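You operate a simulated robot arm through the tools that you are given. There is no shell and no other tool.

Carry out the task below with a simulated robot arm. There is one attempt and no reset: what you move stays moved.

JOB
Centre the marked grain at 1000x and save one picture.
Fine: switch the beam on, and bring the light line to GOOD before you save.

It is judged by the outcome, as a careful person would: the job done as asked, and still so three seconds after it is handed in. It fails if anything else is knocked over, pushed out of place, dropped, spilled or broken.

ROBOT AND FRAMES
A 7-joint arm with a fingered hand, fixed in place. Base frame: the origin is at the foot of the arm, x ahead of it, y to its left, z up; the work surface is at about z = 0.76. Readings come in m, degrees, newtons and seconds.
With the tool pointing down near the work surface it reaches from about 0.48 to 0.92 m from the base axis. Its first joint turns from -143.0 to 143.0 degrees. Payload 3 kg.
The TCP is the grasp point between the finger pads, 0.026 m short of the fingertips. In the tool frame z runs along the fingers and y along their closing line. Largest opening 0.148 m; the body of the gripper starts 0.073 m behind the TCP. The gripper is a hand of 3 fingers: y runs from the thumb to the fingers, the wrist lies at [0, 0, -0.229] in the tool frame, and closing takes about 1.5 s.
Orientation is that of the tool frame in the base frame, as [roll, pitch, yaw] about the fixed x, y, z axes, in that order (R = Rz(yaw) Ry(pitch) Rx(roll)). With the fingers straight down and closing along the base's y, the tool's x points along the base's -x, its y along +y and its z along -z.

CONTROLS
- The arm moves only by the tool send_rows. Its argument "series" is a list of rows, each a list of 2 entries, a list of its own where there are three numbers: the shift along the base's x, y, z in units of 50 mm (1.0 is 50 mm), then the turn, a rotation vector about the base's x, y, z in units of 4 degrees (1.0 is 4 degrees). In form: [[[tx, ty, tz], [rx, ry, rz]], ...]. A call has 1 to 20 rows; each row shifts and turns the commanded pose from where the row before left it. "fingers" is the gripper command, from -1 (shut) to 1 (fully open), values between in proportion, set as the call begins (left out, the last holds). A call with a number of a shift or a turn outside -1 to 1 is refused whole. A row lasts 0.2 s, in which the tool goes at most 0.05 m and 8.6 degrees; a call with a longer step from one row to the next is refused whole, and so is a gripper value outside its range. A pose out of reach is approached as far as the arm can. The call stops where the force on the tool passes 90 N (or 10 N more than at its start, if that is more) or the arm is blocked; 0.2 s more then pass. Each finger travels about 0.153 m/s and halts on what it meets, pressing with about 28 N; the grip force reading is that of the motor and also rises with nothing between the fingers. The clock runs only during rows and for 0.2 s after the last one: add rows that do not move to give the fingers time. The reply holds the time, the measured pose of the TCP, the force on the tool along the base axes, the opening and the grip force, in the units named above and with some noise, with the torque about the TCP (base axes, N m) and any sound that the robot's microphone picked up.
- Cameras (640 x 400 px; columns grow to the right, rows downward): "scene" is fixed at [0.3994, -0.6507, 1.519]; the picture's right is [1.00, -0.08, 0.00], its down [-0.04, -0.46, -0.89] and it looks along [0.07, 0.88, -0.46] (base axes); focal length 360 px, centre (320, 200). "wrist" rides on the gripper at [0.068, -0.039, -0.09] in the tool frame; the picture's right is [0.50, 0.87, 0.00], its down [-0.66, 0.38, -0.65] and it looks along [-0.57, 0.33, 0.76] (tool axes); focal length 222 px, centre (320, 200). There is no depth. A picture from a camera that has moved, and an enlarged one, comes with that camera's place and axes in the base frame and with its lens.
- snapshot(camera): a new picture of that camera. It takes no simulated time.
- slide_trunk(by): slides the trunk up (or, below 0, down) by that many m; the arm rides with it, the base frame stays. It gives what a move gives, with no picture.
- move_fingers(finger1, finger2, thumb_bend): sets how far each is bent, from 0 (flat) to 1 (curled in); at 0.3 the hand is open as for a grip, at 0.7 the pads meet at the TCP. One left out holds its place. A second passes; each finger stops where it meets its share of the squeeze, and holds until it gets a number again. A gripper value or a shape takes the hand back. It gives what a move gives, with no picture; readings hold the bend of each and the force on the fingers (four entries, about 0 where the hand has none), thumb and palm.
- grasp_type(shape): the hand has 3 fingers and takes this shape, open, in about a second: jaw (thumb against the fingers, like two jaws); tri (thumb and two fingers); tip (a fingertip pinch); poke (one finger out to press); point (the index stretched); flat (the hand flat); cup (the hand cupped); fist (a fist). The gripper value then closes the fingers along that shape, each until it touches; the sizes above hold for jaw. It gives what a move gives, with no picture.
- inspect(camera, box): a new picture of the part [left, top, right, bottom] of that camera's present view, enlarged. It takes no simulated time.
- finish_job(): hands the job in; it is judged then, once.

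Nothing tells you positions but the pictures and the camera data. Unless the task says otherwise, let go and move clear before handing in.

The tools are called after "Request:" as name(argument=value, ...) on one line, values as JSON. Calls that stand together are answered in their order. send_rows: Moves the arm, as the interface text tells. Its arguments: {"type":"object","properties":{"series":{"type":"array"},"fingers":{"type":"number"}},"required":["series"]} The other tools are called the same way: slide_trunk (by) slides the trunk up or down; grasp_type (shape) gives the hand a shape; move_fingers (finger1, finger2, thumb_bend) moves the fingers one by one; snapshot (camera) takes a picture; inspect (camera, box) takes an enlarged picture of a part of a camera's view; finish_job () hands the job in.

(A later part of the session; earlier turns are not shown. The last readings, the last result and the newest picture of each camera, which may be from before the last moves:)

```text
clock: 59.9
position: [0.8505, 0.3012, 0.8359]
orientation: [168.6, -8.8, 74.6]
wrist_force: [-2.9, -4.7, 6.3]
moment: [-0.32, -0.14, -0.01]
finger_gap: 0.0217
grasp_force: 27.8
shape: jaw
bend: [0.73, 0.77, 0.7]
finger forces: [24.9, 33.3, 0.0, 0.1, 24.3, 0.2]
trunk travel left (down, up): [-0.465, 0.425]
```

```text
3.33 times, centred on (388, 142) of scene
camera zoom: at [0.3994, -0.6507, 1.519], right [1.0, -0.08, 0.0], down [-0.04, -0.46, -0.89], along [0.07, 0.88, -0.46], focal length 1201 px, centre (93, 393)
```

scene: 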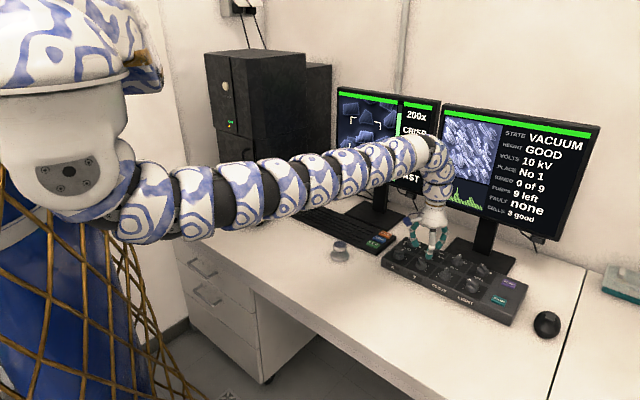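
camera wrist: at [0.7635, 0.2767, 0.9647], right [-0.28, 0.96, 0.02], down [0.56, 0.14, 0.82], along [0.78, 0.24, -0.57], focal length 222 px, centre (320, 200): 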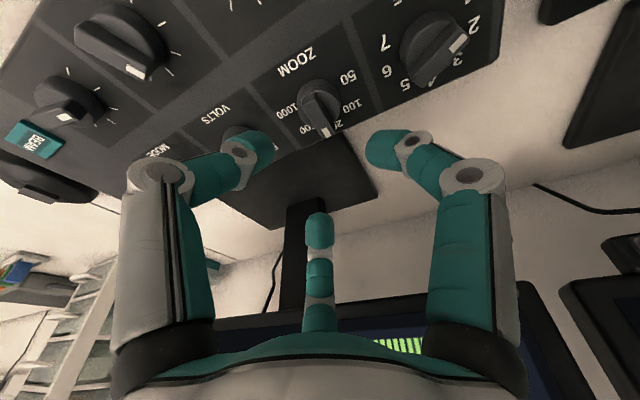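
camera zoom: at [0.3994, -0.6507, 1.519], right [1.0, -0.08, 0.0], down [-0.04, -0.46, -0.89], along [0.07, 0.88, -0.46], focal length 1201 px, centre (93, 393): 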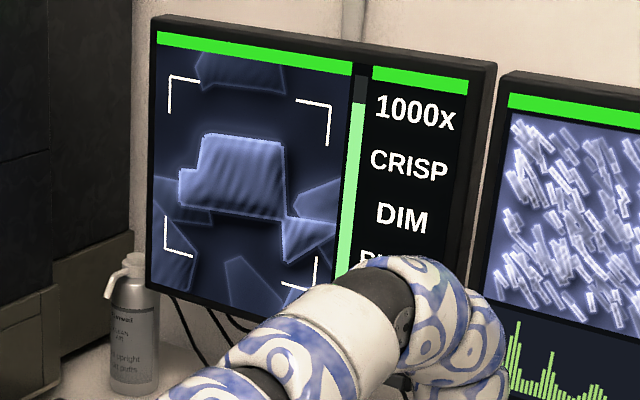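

1000x is on. I'll turn about 12° more so the knob sits well inside its 1000 position.

Request:
send_rows(series=[[[0, -0.02, 0], [0.23, 0.09, -0.969]], [[0, -0.02, 0], [0.23, 0.09, -0.969]], [[0, 0, 0], [0.23, 0.09, -0.969]], [[0, 0, 0], [0, 0, 0]]])

Request:
inspect(camera="wrist", box=[220, 80, 460, 230])

Request:
inspect(camera="scene", box=[332, 82, 444, 202])

```text
clock: 60.9
position: [0.8502, 0.3007, 0.8356]
orientation: [170.5, -10.8, 62.7]
wrist_force: [-5.2, 4.3, 5.3]
moment: [0.02, -0.02, 0.07]
finger_gap: 0.0214
grasp_force: 28.2
shape: jaw
bend: [0.73, 0.77, 0.7]
finger forces: [25.8, 26.5, 0.0, 0.0, 27.1, 0.0]
trunk travel left (down, up): [-0.465, 0.425]
```

```text
2.67 times, centred on (340, 155) of wrist
camera zoom: at [0.8249, 0.3692, 0.93], right [0.97, 0.02, 0.23], down [-0.12, -0.81, 0.57], along [0.2, -0.58, -0.79], focal length 592 px, centre (267, 320)
```

zoom: 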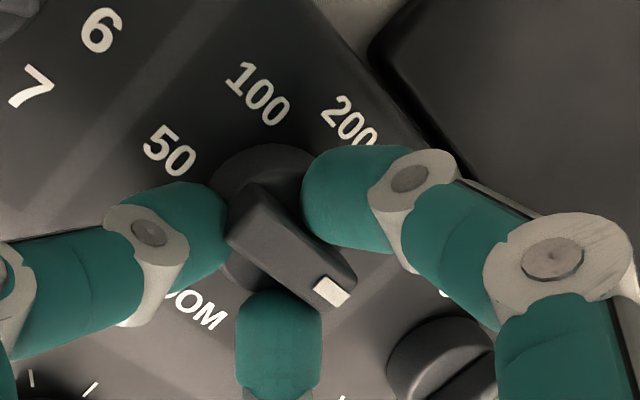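

```text
3.33 times, centred on (388, 142) of scene
camera zoom: at [0.3994, -0.6507, 1.519], right [1.0, -0.08, 0.0], down [-0.04, -0.46, -0.89], along [0.07, 0.88, -0.46], focal length 1201 px, centre (93, 393)
```

zoom: 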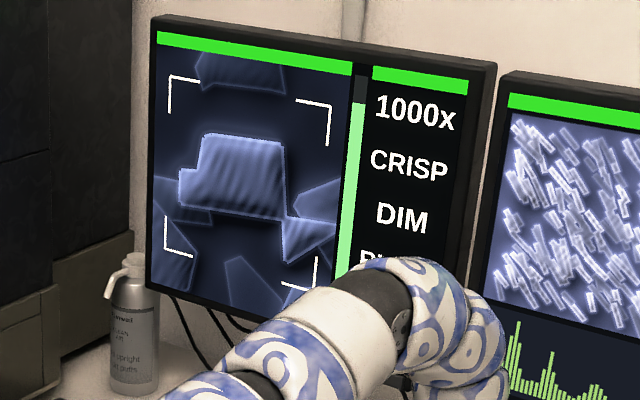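

ZOOM is at 1000x with the pointer at about 92°. I'll release, lift clear, and look closely at the screen.

Request:
send_rows(series=[[[0, 0, 0], [0, 0, 0]], [[0, 0, 0], [0, 0, 0]], [[0, 0, 0], [0, 0, 0]], [[-0.05, 0, 0.4], [0, 0, 0]], [[-0.1, 0, 0.6], [0, 0, 0]], [[0, 0, 0.3], [0, 0, 0]], [[0, 0, 0], [0, 0, 0]]], fingers=-0.2)

Request:
snapshot(camera="scene")

Request:
inspect(camera="scene", box=[334, 95, 414, 145])

Request:
inspect(camera="scene", box=[334, 140, 414, 190])

```text
clock: 62.5
position: [0.8435, 0.2996, 0.8997]
orientation: [170.6, -10.8, 62.6]
wrist_force: [0.6, 0.4, 0.0]
moment: [0.03, 0.04, 0.0]
finger_gap: 0.0589
grasp_force: 0.0
shape: jaw
bend: [0.77, 0.77, 0.7]
finger forces: [0.0, 0.0, 0.0, 0.0, 0.0, 0.1]
trunk travel left (down, up): [-0.465, 0.425]
```

```text
taken
```

scene: 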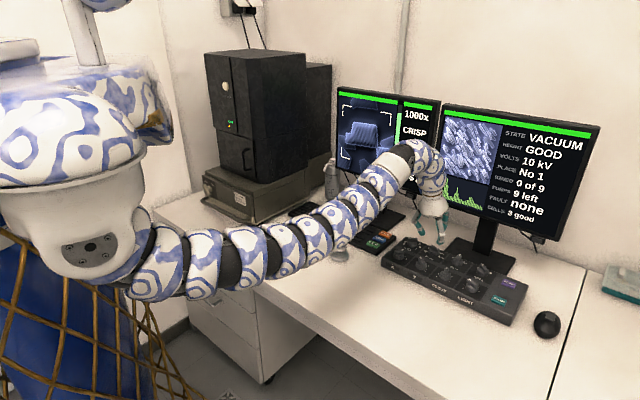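

```text
8.00 times, centred on (374, 120) of scene
camera zoom: at [0.3994, -0.6507, 1.519], right [1.0, -0.08, 0.0], down [-0.04, -0.46, -0.89], along [0.07, 0.88, -0.46], focal length 2883 px, centre (-112, 840)
```

zoom: 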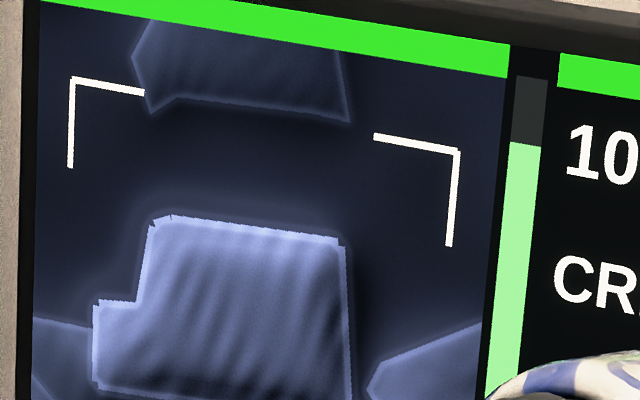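

```text
8.00 times, centred on (374, 165) of scene
camera zoom: at [0.3994, -0.6507, 1.519], right [1.0, -0.08, 0.0], down [-0.04, -0.46, -0.89], along [0.07, 0.88, -0.46], focal length 2883 px, centre (-112, 480)
```

zoom: 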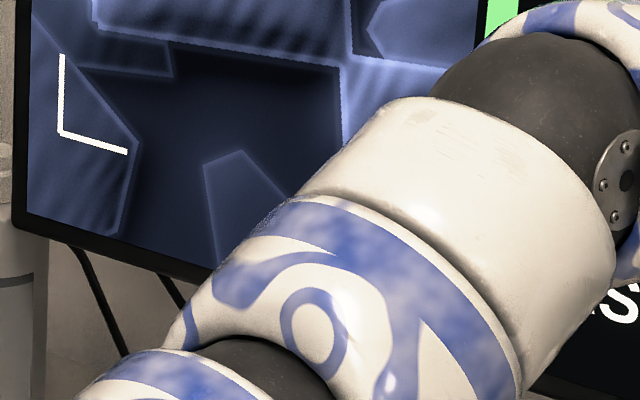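

The grain fills the brackets at 1000x and the light line is next. I'll move over to the LIGHT knob while turning the wrist back so there's room to turn clockwise.

Request:
send_rows(series=[[[0.09, -0.34, 0], [-0.23, -0.09, 0.969]], [[0.09, -0.34, 0], [-0.23, -0.09, 0.969]], [[0.09, -0.34, 0], [-0.23, -0.09, 0.969]], [[0.09, -0.34, 0], [-0.23, -0.09, 0.969]], [[0.09, -0.34, 0], [-0.23, -0.09, 0.969]], [[0.09, -0.34, 0], [-0.23, -0.09, 0.969]], [[0.09, -0.34, 0], [-0.23, -0.09, 0.969]], [[0.09, -0.34, 0], [-0.23, -0.09, 0.969]], [[0.09, -0.34, 0], [-0.23, -0.09, 0.969]], [[0.09, -0.34, 0], [-0.23, -0.09, 0.969]], [[0, 0, 0], [-0.23, -0.09, 0.969]], [[0, 0, 0], [-0.23, -0.09, 0.969]], [[0, 0, 0], [-0.23, -0.09, 0.969]], [[0, 0, 0], [-0.23, -0.09, 0.969]], [[0, 0, 0], [-0.23, -0.09, 0.969]], [[0, 0, 0], [-0.23, -0.09, 0.969]], [[0, 0, 0], [-0.23, -0.09, 0.969]], [[0, 0, 0], [-0.23, -0.09, 0.969]], [[0, 0, 0], [-0.23, -0.09, 0.969]], [[0, 0, 0], [-0.23, -0.09, 0.969]]])

Request:
send_rows(series=[[[0, 0, 0], [-0.23, -0.09, 0.969]], [[0, 0, 0], [-0.23, -0.09, 0.969]], [[0, 0, 0], [-0.23, -0.09, 0.969]], [[0, 0, 0], [-0.23, -0.09, 0.969]], [[0, 0, 0], [-0.23, -0.09, 0.969]], [[0, 0, 0], [-0.23, -0.09, 0.969]], [[0, 0, 0], [0, 0, 0]]])

Request:
snapshot(camera="scene")

Request:
snapshot(camera="wrist")

Request:
inspect(camera="wrist", box=[230, 30, 430, 190])

Request:
inspect(camera="scene", box=[332, 82, 444, 202])

```text
clock: 66.7
position: [0.8894, 0.1289, 0.8999]
orientation: [167.6, 7.3, 141.1]
wrist_force: [0.5, -0.3, -0.4]
moment: [0.03, 0.0, 0.01]
finger_gap: 0.0589
grasp_force: 0.0
shape: jaw
bend: [0.77, 0.77, 0.7]
finger forces: [0.0, 0.0, 0.0, 0.1, 0.0, 0.0]
trunk travel left (down, up): [-0.465, 0.425]
```

```text
clock: 68.3
position: [0.8884, 0.1283, 0.9002]
orientation: [171.6, 11.7, 165.0]
wrist_force: [0.6, 0.1, -1.0]
moment: [0.0, -0.03, -0.02]
finger_gap: 0.0589
grasp_force: 0.0
shape: jaw
bend: [0.77, 0.77, 0.7]
finger forces: [0.0, 0.1, 0.1, 0.0, 0.0, 0.1]
trunk travel left (down, up): [-0.465, 0.425]
```

```text
taken
```

scene: 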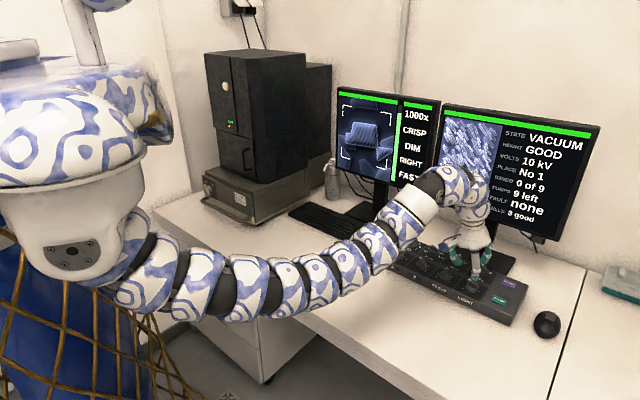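

```text
taken
camera wrist: at [0.7939, 0.0999, 0.9681], right [-0.28, 0.96, 0.02], down [0.55, 0.14, 0.82], along [0.78, 0.24, -0.57], focal length 222 px, centre (320, 200)
```

wrist: 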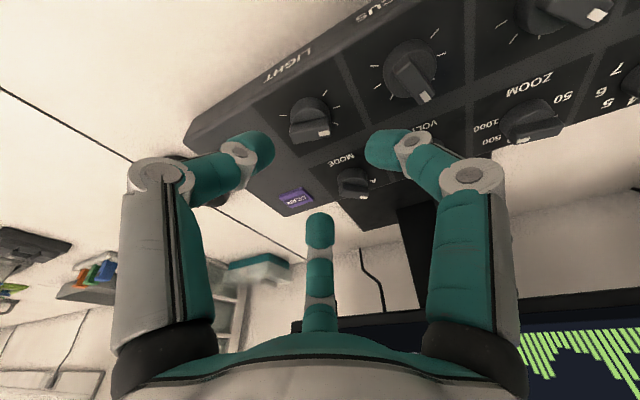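

```text
2.50 times, centred on (330, 110) of wrist
camera zoom: at [0.7939, 0.0999, 0.9681], right [-0.28, 0.96, 0.02], down [0.55, 0.14, 0.82], along [0.78, 0.24, -0.57], focal length 555 px, centre (295, 425)
```

zoom: 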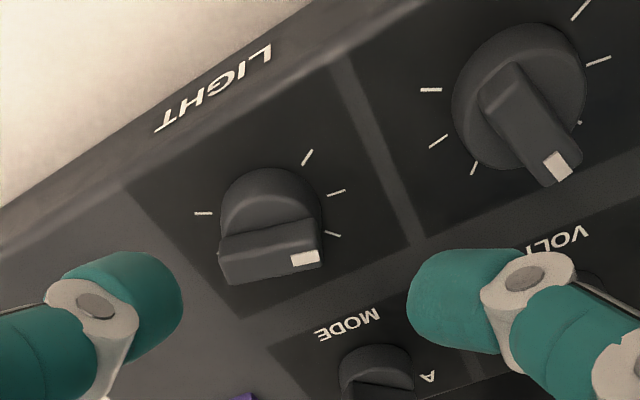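

```text
3.33 times, centred on (388, 142) of scene
camera zoom: at [0.3994, -0.6507, 1.519], right [1.0, -0.08, 0.0], down [-0.04, -0.46, -0.89], along [0.07, 0.88, -0.46], focal length 1201 px, centre (93, 393)
```

zoom: 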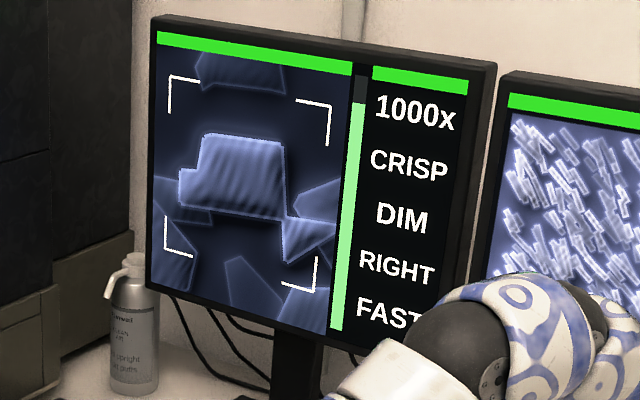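

The fourth line now reads RIGHT, which fits 1000x. The LIGHT knob at about (0.9035, 0.1255) is turned to the dim side, so I'll lower onto it.

Request:
send_rows(series=[[[0.11, -0.05, -0.5], [0, 0, 0]], [[0.1, -0.046, -0.5], [0, 0, 0]], [[0, 0, -0.29], [0, 0, 0]], [[0, 0, 0], [0, 0, 0]]])

Request:
inspect(camera="wrist", box=[220, 80, 460, 230])

Request:
send_rows(series=[[[0, 0, 0], [0, 0, 0]], [[0, 0, 0], [0, 0, 0]], [[0, 0, 0], [0, 0, 0]], [[0, 0, 0], [0, 0, 0]]], fingers=-0.7)

Request:
inspect(camera="wrist", box=[220, 80, 460, 230])

```text
clock: 69.3
position: [0.8988, 0.1246, 0.8349]
orientation: [171.6, 11.7, 165.1]
wrist_force: [-0.1, -0.5, 0.4]
moment: [0.0, 0.02, 0.0]
finger_gap: 0.0587
grasp_force: 0.0
shape: jaw
bend: [0.77, 0.77, 0.7]
finger forces: [0.0, 0.1, 0.0, 0.1, 0.1, 0.1]
trunk travel left (down, up): [-0.465, 0.425]
```

```text
2.67 times, centred on (340, 155) of wrist
camera zoom: at [0.804, 0.0953, 0.9032], right [-0.28, 0.96, 0.02], down [0.55, 0.14, 0.82], along [0.79, 0.24, -0.57], focal length 592 px, centre (267, 320)
```

zoom: 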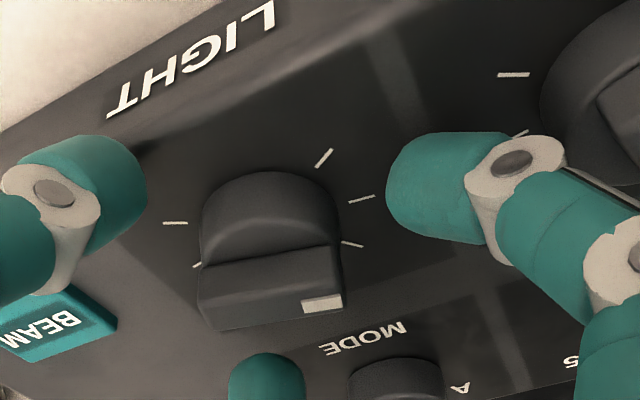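

```text
clock: 70.3
position: [0.8985, 0.1254, 0.836]
orientation: [171.5, 11.8, 165.0]
wrist_force: [-1.1, 0.7, 1.7]
moment: [0.06, 0.05, 0.02]
finger_gap: 0.023
grasp_force: 0.1
shape: jaw
bend: [0.74, 0.74, 0.7]
finger forces: [2.0, 1.2, 0.1, 0.0, 1.0, 0.0]
trunk travel left (down, up): [-0.465, 0.425]
```

```text
2.67 times, centred on (340, 155) of wrist
camera zoom: at [0.8038, 0.0954, 0.9035], right [-0.28, 0.96, 0.02], down [0.55, 0.14, 0.82], along [0.78, 0.24, -0.57], focal length 592 px, centre (267, 320)
```

zoom: 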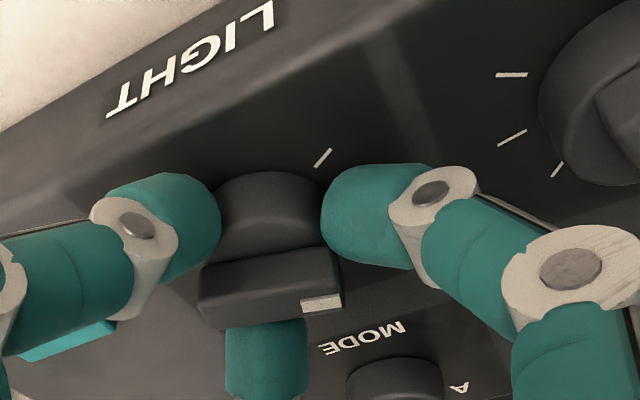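

The fingers are only just touching, so I'll close further.

Request:
send_rows(series=[[[0, 0, 0], [0, 0, 0]], [[0, 0, 0], [0, 0, 0]], [[0, 0, 0], [0, 0, 0]]], fingers=-0.95)

Request:
send_rows(series=[[[0, 0, 0], [0.23, 0.09, -0.969]], [[0, 0, 0], [0.23, 0.09, -0.969]], [[0, 0, 0], [0.23, 0.09, -0.969]], [[0, 0, 0], [0.23, 0.09, -0.969]], [[0, 0, 0], [0, 0, 0]]])

Request:
inspect(camera="wrist", box=[220, 80, 460, 230])

Request:
inspect(camera="scene", box=[332, 82, 444, 202])

```text
clock: 71.1
position: [0.8978, 0.1253, 0.8354]
orientation: [171.7, 11.6, 165.0]
wrist_force: [-4.3, -2.2, 1.6]
moment: [0.0, 0.02, 0.04]
finger_gap: 0.0216
grasp_force: 28.5
shape: jaw
bend: [0.75, 0.74, 0.7]
finger forces: [23.1, 25.0, 0.0, 0.0, 24.1, 0.1]
trunk travel left (down, up): [-0.465, 0.425]
```

```text
clock: 72.3
position: [0.8984, 0.1251, 0.8353]
orientation: [168.7, 8.9, 148.9]
wrist_force: [-5.6, -0.8, 1.0]
moment: [-0.02, 0.03, 0.02]
finger_gap: 0.0216
grasp_force: 27.8
shape: jaw
bend: [0.75, 0.74, 0.7]
finger forces: [22.6, 24.8, 0.1, 0.1, 25.7, 0.0]
trunk travel left (down, up): [-0.465, 0.425]
```

```text
2.67 times, centred on (340, 155) of wrist
camera zoom: at [0.8008, 0.1167, 0.9051], right [-0.01, 1.0, 0.09], down [0.58, -0.07, 0.81], along [0.81, 0.06, -0.58], focal length 592 px, centre (267, 320)
```

zoom: 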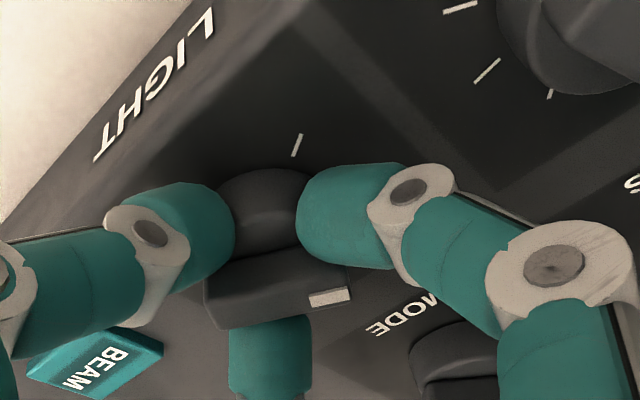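

```text
3.33 times, centred on (388, 142) of scene
camera zoom: at [0.3994, -0.6507, 1.519], right [1.0, -0.08, 0.0], down [-0.04, -0.46, -0.89], along [0.07, 0.88, -0.46], focal length 1201 px, centre (93, 393)
```

zoom: 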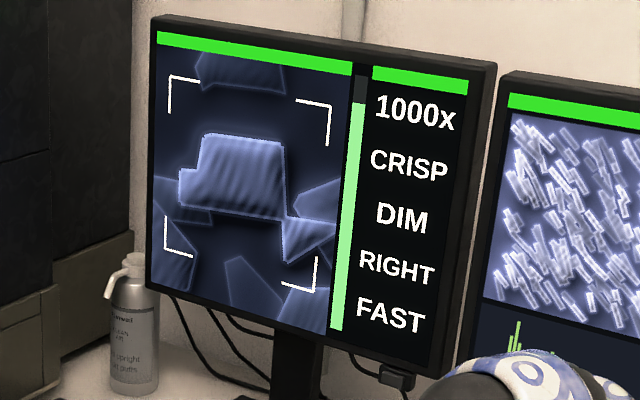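

The knob turns with the hand and the image is slightly brighter, but the line still reads DIM. I'll continue.

Request:
send_rows(series=[[[0, 0, 0], [0.23, 0.09, -0.969]], [[0, 0, 0], [0.23, 0.09, -0.969]], [[0, 0, 0], [0.23, 0.09, -0.969]], [[0, 0, 0], [0.23, 0.09, -0.969]], [[0, 0, 0], [0, 0, 0]]])

Request:
inspect(camera="scene", box=[332, 82, 444, 202])

Request:
send_rows(series=[[[0, 0, 0], [0.23, 0.09, -0.969]], [[0, 0, 0], [0.23, 0.09, -0.969]], [[0, 0, 0], [0, 0, 0]]])

Request:
inspect(camera="scene", box=[332, 82, 444, 202])

```text
clock: 73.5
position: [0.8986, 0.125, 0.8363]
orientation: [166.7, 5.4, 133.1]
wrist_force: [-6.2, -0.6, 2.8]
moment: [-0.01, 0.0, 0.01]
finger_gap: 0.0215
grasp_force: 28.5
shape: jaw
bend: [0.74, 0.74, 0.7]
finger forces: [24.2, 25.7, 0.1, 0.0, 26.0, 0.0]
trunk travel left (down, up): [-0.465, 0.425]
```

```text
3.33 times, centred on (388, 142) of scene
camera zoom: at [0.3994, -0.6507, 1.519], right [1.0, -0.08, 0.0], down [-0.04, -0.46, -0.89], along [0.07, 0.88, -0.46], focal length 1201 px, centre (93, 393)
```

zoom: 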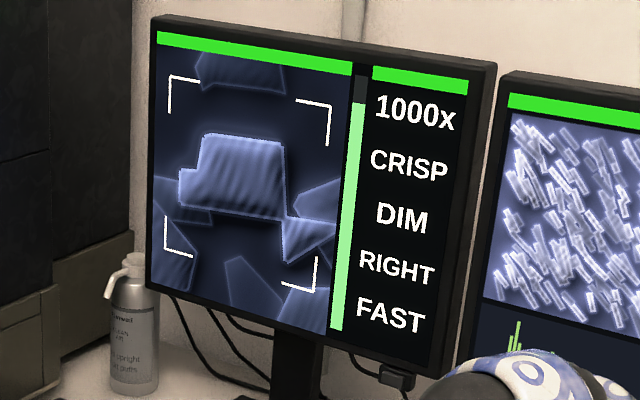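

```text
clock: 74.3
position: [0.8993, 0.1244, 0.8362]
orientation: [166.1, 3.6, 125.4]
wrist_force: [-4.7, -0.1, 3.8]
moment: [-0.04, -0.09, 0.02]
finger_gap: 0.0213
grasp_force: 27.9
shape: jaw
bend: [0.74, 0.74, 0.7]
finger forces: [25.0, 27.4, 0.0, 0.1, 24.8, 0.0]
trunk travel left (down, up): [-0.465, 0.425]
```

```text
3.33 times, centred on (388, 142) of scene
camera zoom: at [0.3994, -0.6507, 1.519], right [1.0, -0.08, 0.0], down [-0.04, -0.46, -0.89], along [0.07, 0.88, -0.46], focal length 1201 px, centre (93, 393)
```

zoom: 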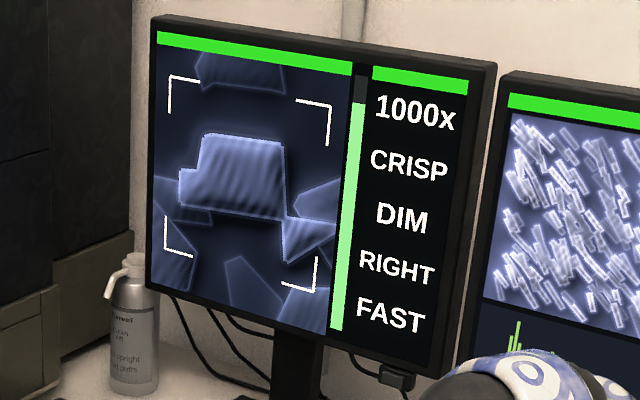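

Brightness is barely changing, so I'll check that the knob is really following the hand.

Request:
inspect(camera="wrist", box=[220, 80, 460, 230])

Request:
inspect(camera="scene", box=[430, 230, 530, 310])

```text
2.67 times, centred on (340, 155) of wrist
camera zoom: at [0.8073, 0.1479, 0.9098], right [0.39, 0.9, 0.18], down [0.52, -0.37, 0.77], along [0.76, -0.21, -0.62], focal length 592 px, centre (267, 320)
```

zoom: 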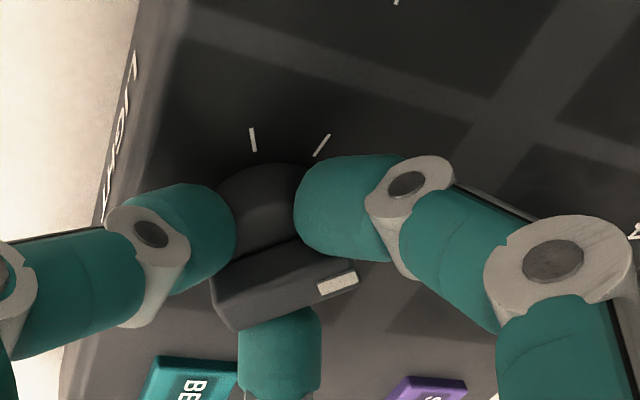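

```text
5.00 times, centred on (480, 270) of scene
camera zoom: at [0.3994, -0.6507, 1.519], right [1.0, -0.08, 0.0], down [-0.04, -0.46, -0.89], along [0.07, 0.88, -0.46], focal length 1802 px, centre (-480, -150)
```

zoom: 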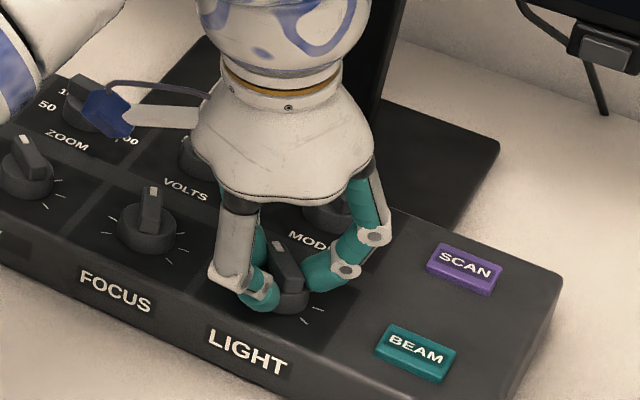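

The knob has turned about 30-40° and is following. I'll continue clockwise in small steps.

Request:
send_rows(series=[[[0, 0, 0], [0.23, 0.09, -0.969]], [[0, 0, 0], [0.23, 0.09, -0.969]], [[0, 0, 0], [0.23, 0.09, -0.969]], [[0, 0, 0], [0, 0, 0]]])

Request:
inspect(camera="scene", box=[332, 82, 444, 202])

Request:
send_rows(series=[[[0, 0, 0], [0.23, 0.09, -0.969]], [[0, 0, 0], [0.23, 0.09, -0.969]], [[0, 0, 0], [0.23, 0.09, -0.969]], [[0, 0, 0], [0, 0, 0]]])

Request:
inspect(camera="scene", box=[332, 82, 444, 202])

Request:
inspect(camera="wrist", box=[220, 80, 460, 230])

```text
clock: 75.3
position: [0.8977, 0.1241, 0.8352]
orientation: [165.7, 0.7, 113.6]
wrist_force: [-3.9, -1.5, 6.5]
moment: [-0.1, -0.16, 0.03]
finger_gap: 0.021
grasp_force: 28.0
shape: jaw
bend: [0.74, 0.74, 0.69]
finger forces: [25.7, 29.5, 0.0, 0.1, 23.8, 0.0]
trunk travel left (down, up): [-0.465, 0.425]
```

```text
3.33 times, centred on (388, 142) of scene
camera zoom: at [0.3994, -0.6507, 1.519], right [1.0, -0.08, 0.0], down [-0.04, -0.46, -0.89], along [0.07, 0.88, -0.46], focal length 1201 px, centre (93, 393)
```

zoom: 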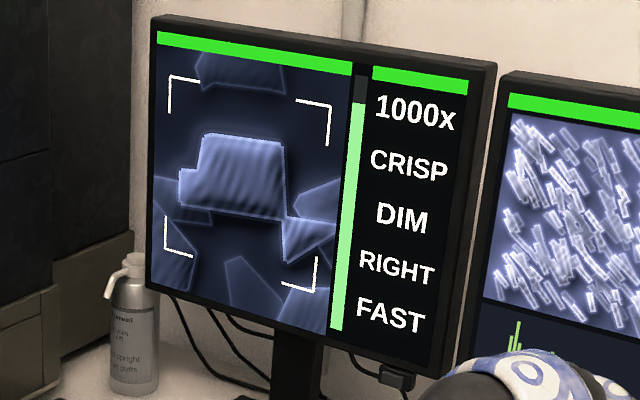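

```text
clock: 76.3
position: [0.8982, 0.1256, 0.8362]
orientation: [165.9, -2.3, 102.0]
wrist_force: [-6.3, -1.9, 6.3]
moment: [-0.22, -0.11, 0.01]
finger_gap: 0.021
grasp_force: 28.4
shape: jaw
bend: [0.74, 0.75, 0.69]
finger forces: [23.6, 31.9, 0.0, 0.0, 25.8, 0.0]
trunk travel left (down, up): [-0.465, 0.425]
```

```text
3.33 times, centred on (388, 142) of scene
camera zoom: at [0.3994, -0.6507, 1.519], right [1.0, -0.08, 0.0], down [-0.04, -0.46, -0.89], along [0.07, 0.88, -0.46], focal length 1201 px, centre (93, 393)
```

zoom: 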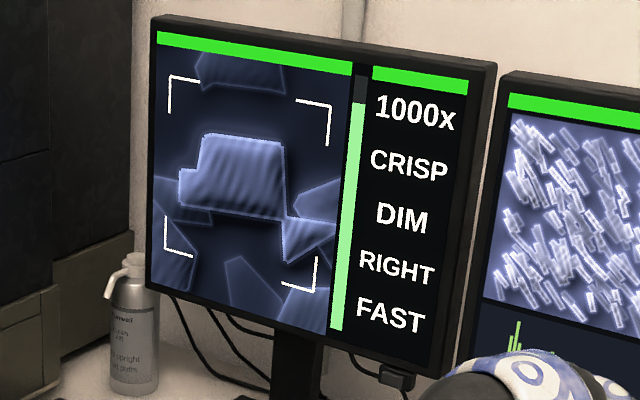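

```text
2.67 times, centred on (340, 155) of wrist
camera zoom: at [0.8253, 0.1734, 0.9168], right [0.72, 0.66, 0.23], down [0.35, -0.63, 0.7], along [0.6, -0.42, -0.68], focal length 592 px, centre (267, 320)
```

zoom: 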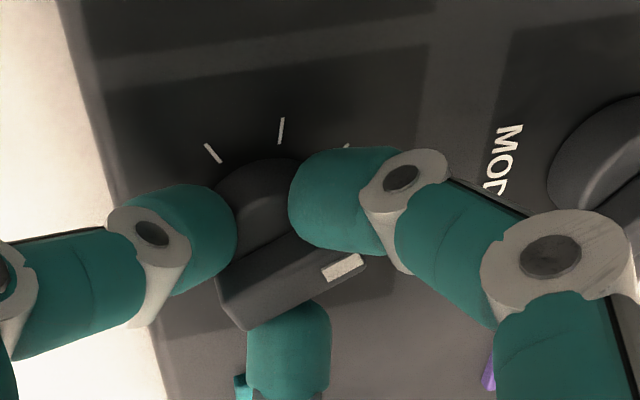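

The pointer is now near mid-range and still DIM. I'll compare the image brightness with my earlier close-up.

Request:
inspect(camera="scene", box=[334, 95, 414, 145])

Request:
inspect(camera="scene", box=[334, 140, 414, 190])

Request:
inspect(camera="scene", box=[430, 95, 610, 245])

```text
8.00 times, centred on (374, 120) of scene
camera zoom: at [0.3994, -0.6507, 1.519], right [1.0, -0.08, 0.0], down [-0.04, -0.46, -0.89], along [0.07, 0.88, -0.46], focal length 2883 px, centre (-112, 840)
```

zoom: 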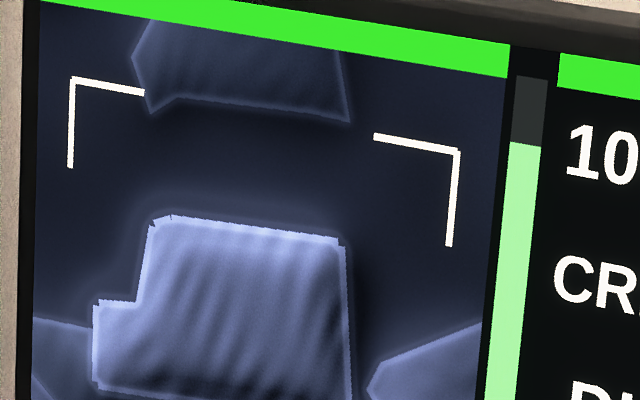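

```text
8.00 times, centred on (374, 165) of scene
camera zoom: at [0.3994, -0.6507, 1.519], right [1.0, -0.08, 0.0], down [-0.04, -0.46, -0.89], along [0.07, 0.88, -0.46], focal length 2883 px, centre (-112, 480)
```

zoom: 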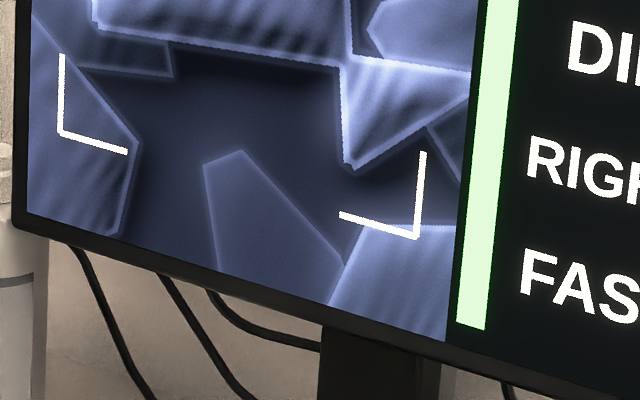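

```text
2.67 times, centred on (520, 170) of scene
camera zoom: at [0.3994, -0.6507, 1.519], right [1.0, -0.08, 0.0], down [-0.04, -0.46, -0.89], along [0.07, 0.88, -0.46], focal length 961 px, centre (-213, 280)
```

zoom: 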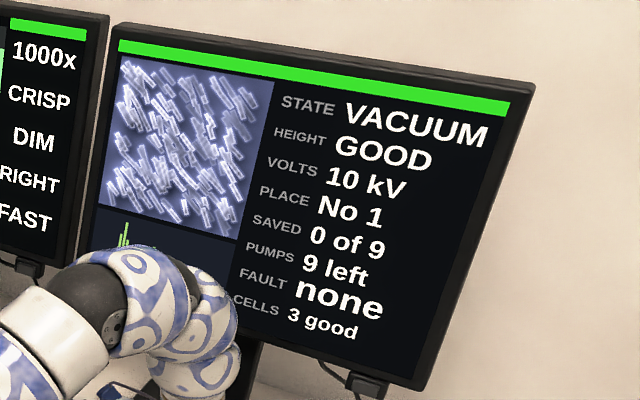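

It does look slightly brighter than before, so clockwise is right. I'll continue in 20° steps.

Request:
send_rows(series=[[[-0.02, 0, 0], [0.23, 0.09, -0.969]], [[-0.02, 0, 0], [0.23, 0.09, -0.969]], [[0, 0, 0], [0.23, 0.09, -0.969]], [[0, 0, 0], [0.23, 0.09, -0.969]], [[0, 0, 0], [0.23, 0.09, -0.969]], [[0, 0, 0], [0, 0, 0]]])

Request:
inspect(camera="scene", box=[332, 82, 444, 202])

Request:
inspect(camera="wrist", box=[220, 80, 460, 230])

```text
clock: 77.7
position: [0.8965, 0.1255, 0.8367]
orientation: [167.5, -7.0, 82.6]
wrist_force: [-5.9, -1.8, 12.4]
moment: [-0.22, 0.05, 0.01]
finger_gap: 0.0202
grasp_force: 28.2
shape: jaw
bend: [0.74, 0.74, 0.71]
finger forces: [21.3, 32.9, 0.0, 0.0, 34.5, 0.0]
trunk travel left (down, up): [-0.465, 0.425]
```

```text
3.33 times, centred on (388, 142) of scene
camera zoom: at [0.3994, -0.6507, 1.519], right [1.0, -0.08, 0.0], down [-0.04, -0.46, -0.89], along [0.07, 0.88, -0.46], focal length 1201 px, centre (93, 393)
```

zoom: 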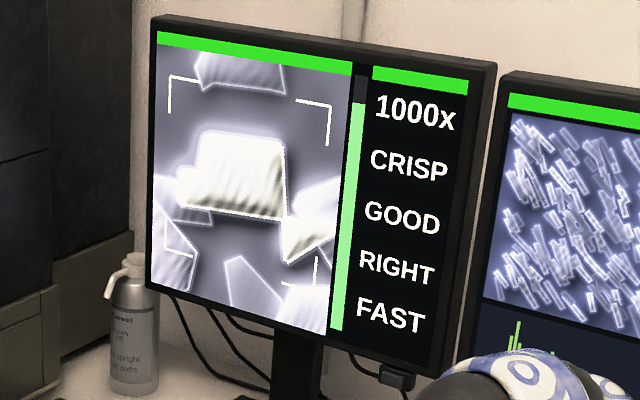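

```text
2.67 times, centred on (340, 155) of wrist
camera zoom: at [0.8452, 0.188, 0.9242], right [0.9, 0.36, 0.25], down [0.13, -0.76, 0.64], along [0.42, -0.54, -0.73], focal length 592 px, centre (267, 320)
```

zoom: 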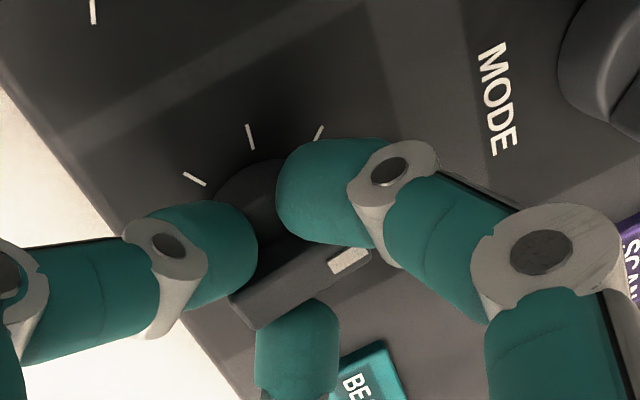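

The light line reads GOOD. I'll release LIGHT carefully, lift, and check it stays so.

Request:
send_rows(series=[[[0, 0, 0], [0, 0, 0]], [[0, 0, 0], [0, 0, 0]], [[0, 0, 0], [0, 0, 0]], [[-0.05, 0, 0.4], [0, 0, 0]], [[-0.1, 0, 0.6], [0, 0, 0]], [[0, 0, 0.3], [0, 0, 0]], [[0, 0, 0], [0, 0, 0]]], fingers=-0.2)

Request:
inspect(camera="scene", box=[332, 82, 444, 202])

Request:
inspect(camera="scene", box=[332, 90, 412, 140])

Request:
inspect(camera="scene", box=[332, 132, 412, 182])

Request:
inspect(camera="scene", box=[370, 220, 570, 345])

```text
clock: 79.3
position: [0.8894, 0.1247, 0.9001]
orientation: [167.5, -6.8, 82.6]
wrist_force: [-0.5, 0.1, 0.5]
moment: [-0.01, 0.01, 0.0]
finger_gap: 0.059
grasp_force: 0.1
shape: jaw
bend: [0.77, 0.77, 0.7]
finger forces: [0.0, 0.0, 0.1, 0.0, 0.0, 0.0]
trunk travel left (down, up): [-0.465, 0.425]
```

```text
3.33 times, centred on (388, 142) of scene
camera zoom: at [0.3994, -0.6507, 1.519], right [1.0, -0.08, 0.0], down [-0.04, -0.46, -0.89], along [0.07, 0.88, -0.46], focal length 1201 px, centre (93, 393)
```

zoom: 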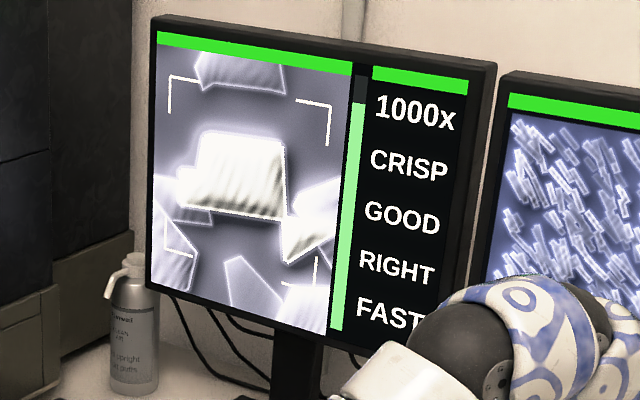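

```text
8.00 times, centred on (372, 115) of scene
camera zoom: at [0.3994, -0.6507, 1.519], right [1.0, -0.08, 0.0], down [-0.04, -0.46, -0.89], along [0.07, 0.88, -0.46], focal length 2883 px, centre (-96, 880)
```

zoom: 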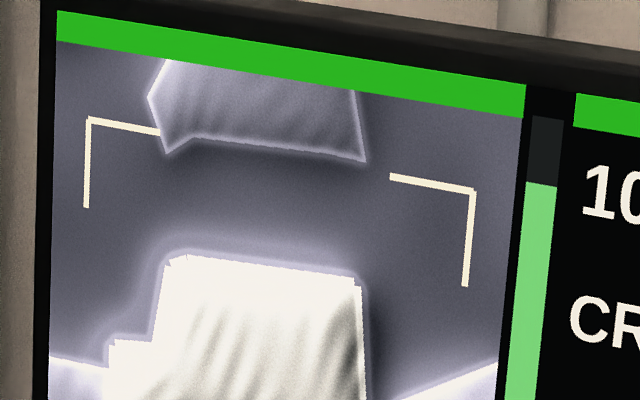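

```text
8.00 times, centred on (372, 157) of scene
camera zoom: at [0.3994, -0.6507, 1.519], right [1.0, -0.08, 0.0], down [-0.04, -0.46, -0.89], along [0.07, 0.88, -0.46], focal length 2883 px, centre (-96, 544)
```

zoom: 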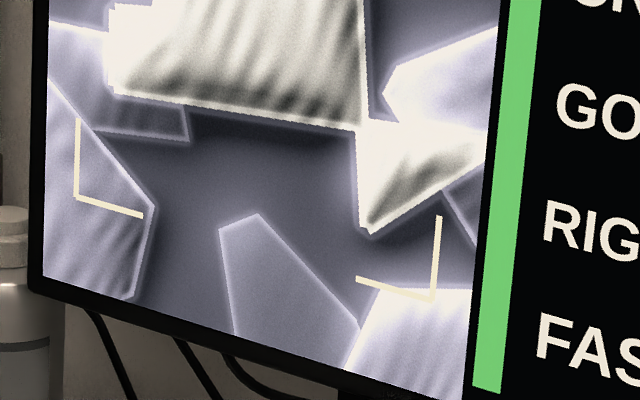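

```text
3.20 times, centred on (470, 282) of scene
camera zoom: at [0.3994, -0.6507, 1.519], right [1.0, -0.08, 0.0], down [-0.04, -0.46, -0.89], along [0.07, 0.88, -0.46], focal length 1153 px, centre (-160, -64)
```

zoom: 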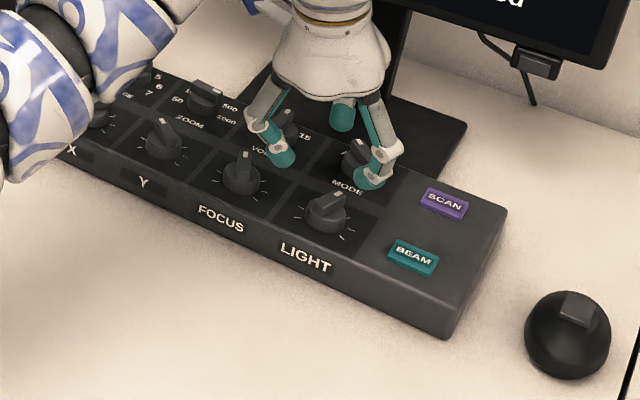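

The fourth line seems to be a direction hint: LOW at the start and RIGHT now, so the grain's centre still lies right of middle. I'll go back to the X knob with the tool vertical and turn it a little further the same way.

Request:
send_rows(series=[[[-0.28, 0.31, 0], [-0.23, -0.09, 0.969]], [[-0.28, 0.31, 0], [-0.23, -0.09, 0.969]], [[-0.28, 0.31, 0], [-0.23, -0.09, 0.969]], [[-0.28, 0.31, 0], [-0.23, -0.09, 0.969]], [[-0.28, 0.31, 0], [-0.23, -0.09, 0.969]], [[-0.28, 0.31, 0], [-0.23, -0.09, 0.969]], [[-0.28, 0.31, 0], [-0.23, -0.09, 0.969]], [[-0.28, 0.31, 0], [-0.23, -0.09, 0.969]], [[-0.28, 0.31, 0], [-0.23, -0.09, 0.969]], [[-0.28, 0.31, 0], [-0.23, -0.09, 0.969]], [[-0.26, 0.34, 0], [-0.23, -0.09, 0.969]], [[0, 0, 0], [-0.325, 0.831, 0]], [[0, 0, 0], [-0.325, 0.831, 0]], [[0, 0, 0], [-0.325, 0.831, 0]], [[0, 0, 0], [-0.325, 0.831, 0]], [[0, 0, 0], [0, 0, 0]]])

Request:
snapshot(camera="scene")

Request:
inspect(camera="wrist", box=[200, 60, 440, 230])

```text
clock: 82.7
position: [0.7344, 0.2948, 0.9006]
orientation: [-180.0, 0.2, 125.9]
wrist_force: [-0.1, 0.2, 0.3]
moment: [-0.01, -0.02, -0.03]
finger_gap: 0.0588
grasp_force: 0.1
shape: jaw
bend: [0.77, 0.77, 0.7]
finger forces: [0.0, 0.1, 0.0, 0.0, 0.0, 0.0]
trunk travel left (down, up): [-0.465, 0.425]
```

```text
taken
```

scene: 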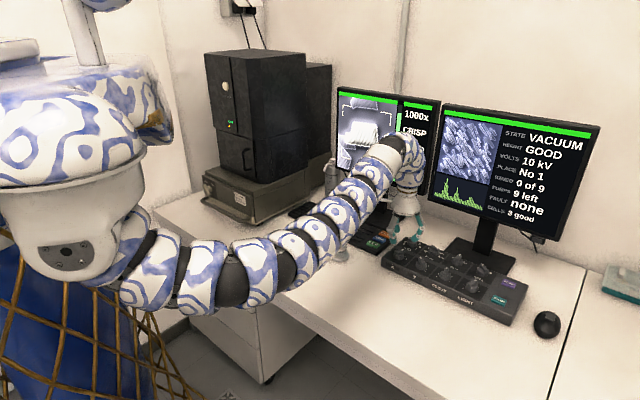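

```text
2.35 times, centred on (320, 145) of wrist
camera zoom: at [0.6639, 0.3271, 0.9904], right [0.41, 0.91, 0.0], down [0.69, -0.31, 0.65], along [0.6, -0.27, -0.76], focal length 523 px, centre (320, 329)
```

zoom: 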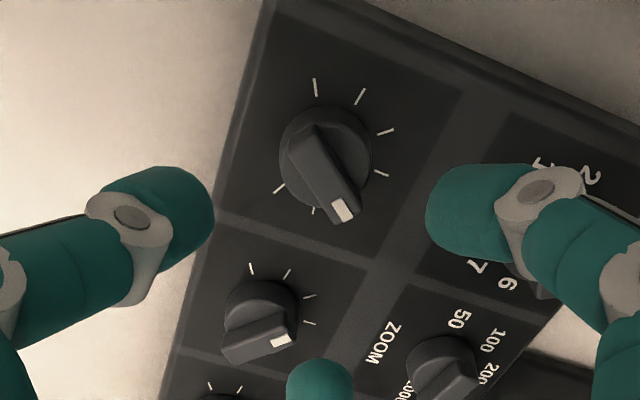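

Lowering onto X again and gripping.

Request:
send_rows(series=[[[0.036, 0.044, -0.5], [0, 0, 0]], [[0, 0, -0.5], [0, 0, 0]], [[0, 0, -0.43], [0, 0, 0]], [[0, 0, 0], [0, 0, 0]]])

Request:
send_rows(series=[[[0, 0, 0], [0, 0, 0]], [[0, 0, 0], [0, 0, 0]], [[0, 0, 0], [0, 0, 0]], [[0, 0, 0], [0, 0, 0]]], fingers=-0.9)

Request:
inspect(camera="scene", box=[332, 82, 444, 202])

```text
clock: 83.7
position: [0.7372, 0.298, 0.8283]
orientation: [180.0, 0.1, 125.8]
wrist_force: [-0.3, 0.0, -0.4]
moment: [-0.02, -0.02, -0.03]
finger_gap: 0.059
grasp_force: 0.1
shape: jaw
bend: [0.77, 0.77, 0.7]
finger forces: [0.0, 0.0, 0.0, 0.0, 0.0, 0.1]
trunk travel left (down, up): [-0.465, 0.425]
```

```text
clock: 84.7
position: [0.7373, 0.2993, 0.8287]
orientation: [180.0, 0.2, 125.7]
wrist_force: [-4.0, -2.0, 1.4]
moment: [-0.09, 0.14, -0.01]
finger_gap: 0.0208
grasp_force: 28.6
shape: jaw
bend: [0.74, 0.74, 0.7]
finger forces: [25.8, 25.1, 0.0, 0.0, 31.0, 0.0]
trunk travel left (down, up): [-0.465, 0.425]
```

```text
3.33 times, centred on (388, 142) of scene
camera zoom: at [0.3994, -0.6507, 1.519], right [1.0, -0.08, 0.0], down [-0.04, -0.46, -0.89], along [0.07, 0.88, -0.46], focal length 1201 px, centre (93, 393)
```

zoom: 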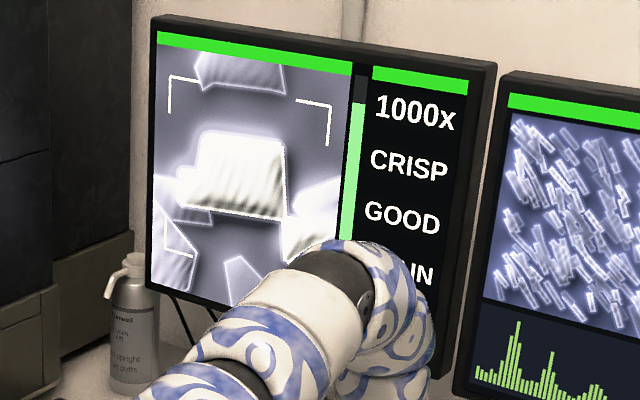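

The fourth line now ends in "IN", maybe "GRAIN", so I'm just inside the tolerance. I'll turn X a little further in the same direction to centre it better.

Request:
send_rows(series=[[[0, 0, 0], [0, 0, -1]], [[0, 0, 0], [0, 0, 0]]])

Request:
inspect(camera="scene", box=[332, 82, 444, 202])

Request:
inspect(camera="scene", box=[380, 130, 444, 170])

```text
clock: 85.3
position: [0.7362, 0.2982, 0.8287]
orientation: [-180.0, 0.0, 121.8]
wrist_force: [-4.3, -3.7, 0.3]
moment: [-0.08, 0.17, -0.01]
finger_gap: 0.0206
grasp_force: 27.7
shape: jaw
bend: [0.74, 0.74, 0.7]
finger forces: [25.4, 25.0, 0.0, 0.1, 32.0, 0.0]
trunk travel left (down, up): [-0.465, 0.425]
```

```text
3.33 times, centred on (388, 142) of scene
camera zoom: at [0.3994, -0.6507, 1.519], right [1.0, -0.08, 0.0], down [-0.04, -0.46, -0.89], along [0.07, 0.88, -0.46], focal length 1201 px, centre (93, 393)
```

zoom: 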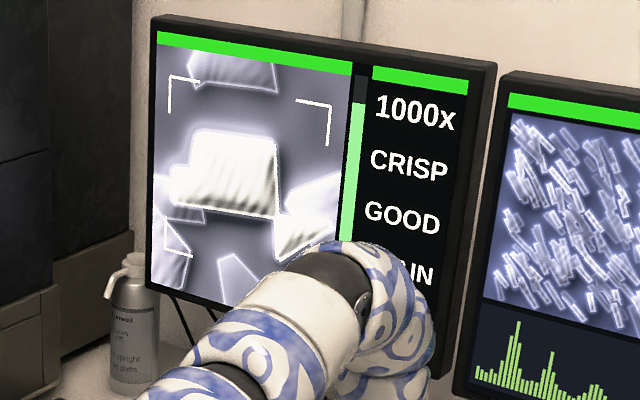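

```text
10.00 times, centred on (412, 150) of scene
camera zoom: at [0.3994, -0.6507, 1.519], right [1.0, -0.08, 0.0], down [-0.04, -0.46, -0.89], along [0.07, 0.88, -0.46], focal length 3603 px, centre (-600, 700)
```

zoom: 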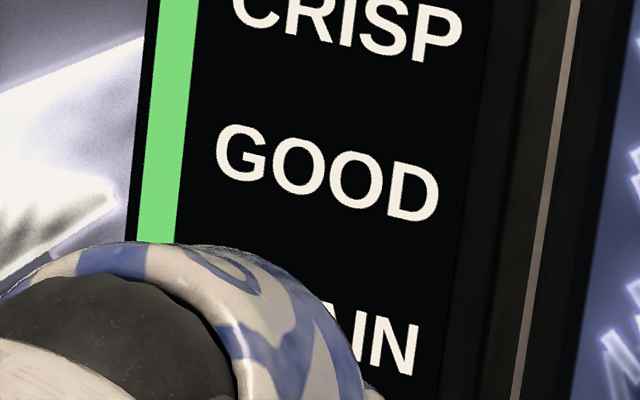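

It reads "…AIN", so GRAIN. I'll find the other edge of the range so I can settle in the middle, turning another 4°.

Request:
send_rows(series=[[[0, 0, 0], [0, 0, -1]], [[0, 0, 0], [0, 0, 0]]])

Request:
inspect(camera="scene", box=[332, 82, 444, 202])

Request:
send_rows(series=[[[0, 0, 0], [0, 0, -1]], [[0, 0, 0], [0, 0, 0]]])

Request:
inspect(camera="scene", box=[332, 82, 444, 202])

```text
clock: 85.9
position: [0.7366, 0.2986, 0.8304]
orientation: [-180.0, 0.1, 117.8]
wrist_force: [-5.4, -3.6, -1.4]
moment: [-0.11, 0.23, 0.01]
finger_gap: 0.0204
grasp_force: 28.0
shape: jaw
bend: [0.74, 0.74, 0.7]
finger forces: [25.3, 25.1, 0.1, 0.0, 33.1, 0.0]
trunk travel left (down, up): [-0.465, 0.425]
```

```text
3.33 times, centred on (388, 142) of scene
camera zoom: at [0.3994, -0.6507, 1.519], right [1.0, -0.08, 0.0], down [-0.04, -0.46, -0.89], along [0.07, 0.88, -0.46], focal length 1201 px, centre (93, 393)
```

zoom: 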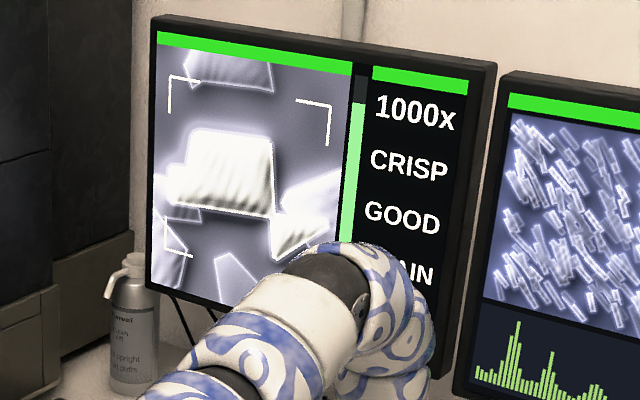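

```text
clock: 86.5
position: [0.737, 0.2974, 0.8276]
orientation: [-179.9, 0.1, 113.8]
wrist_force: [-6.3, -4.2, -0.4]
moment: [-0.11, 0.25, 0.05]
finger_gap: 0.0206
grasp_force: 28.1
shape: jaw
bend: [0.74, 0.74, 0.7]
finger forces: [25.6, 24.9, 0.0, 0.1, 33.7, 0.0]
trunk travel left (down, up): [-0.465, 0.425]
```

```text
3.33 times, centred on (388, 142) of scene
camera zoom: at [0.3994, -0.6507, 1.519], right [1.0, -0.08, 0.0], down [-0.04, -0.46, -0.89], along [0.07, 0.88, -0.46], focal length 1201 px, centre (93, 393)
```

zoom: 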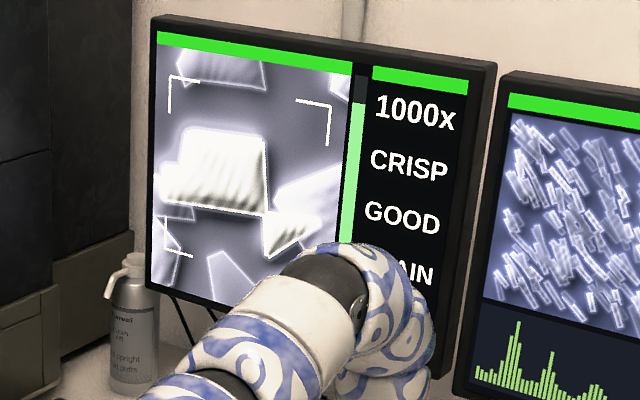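

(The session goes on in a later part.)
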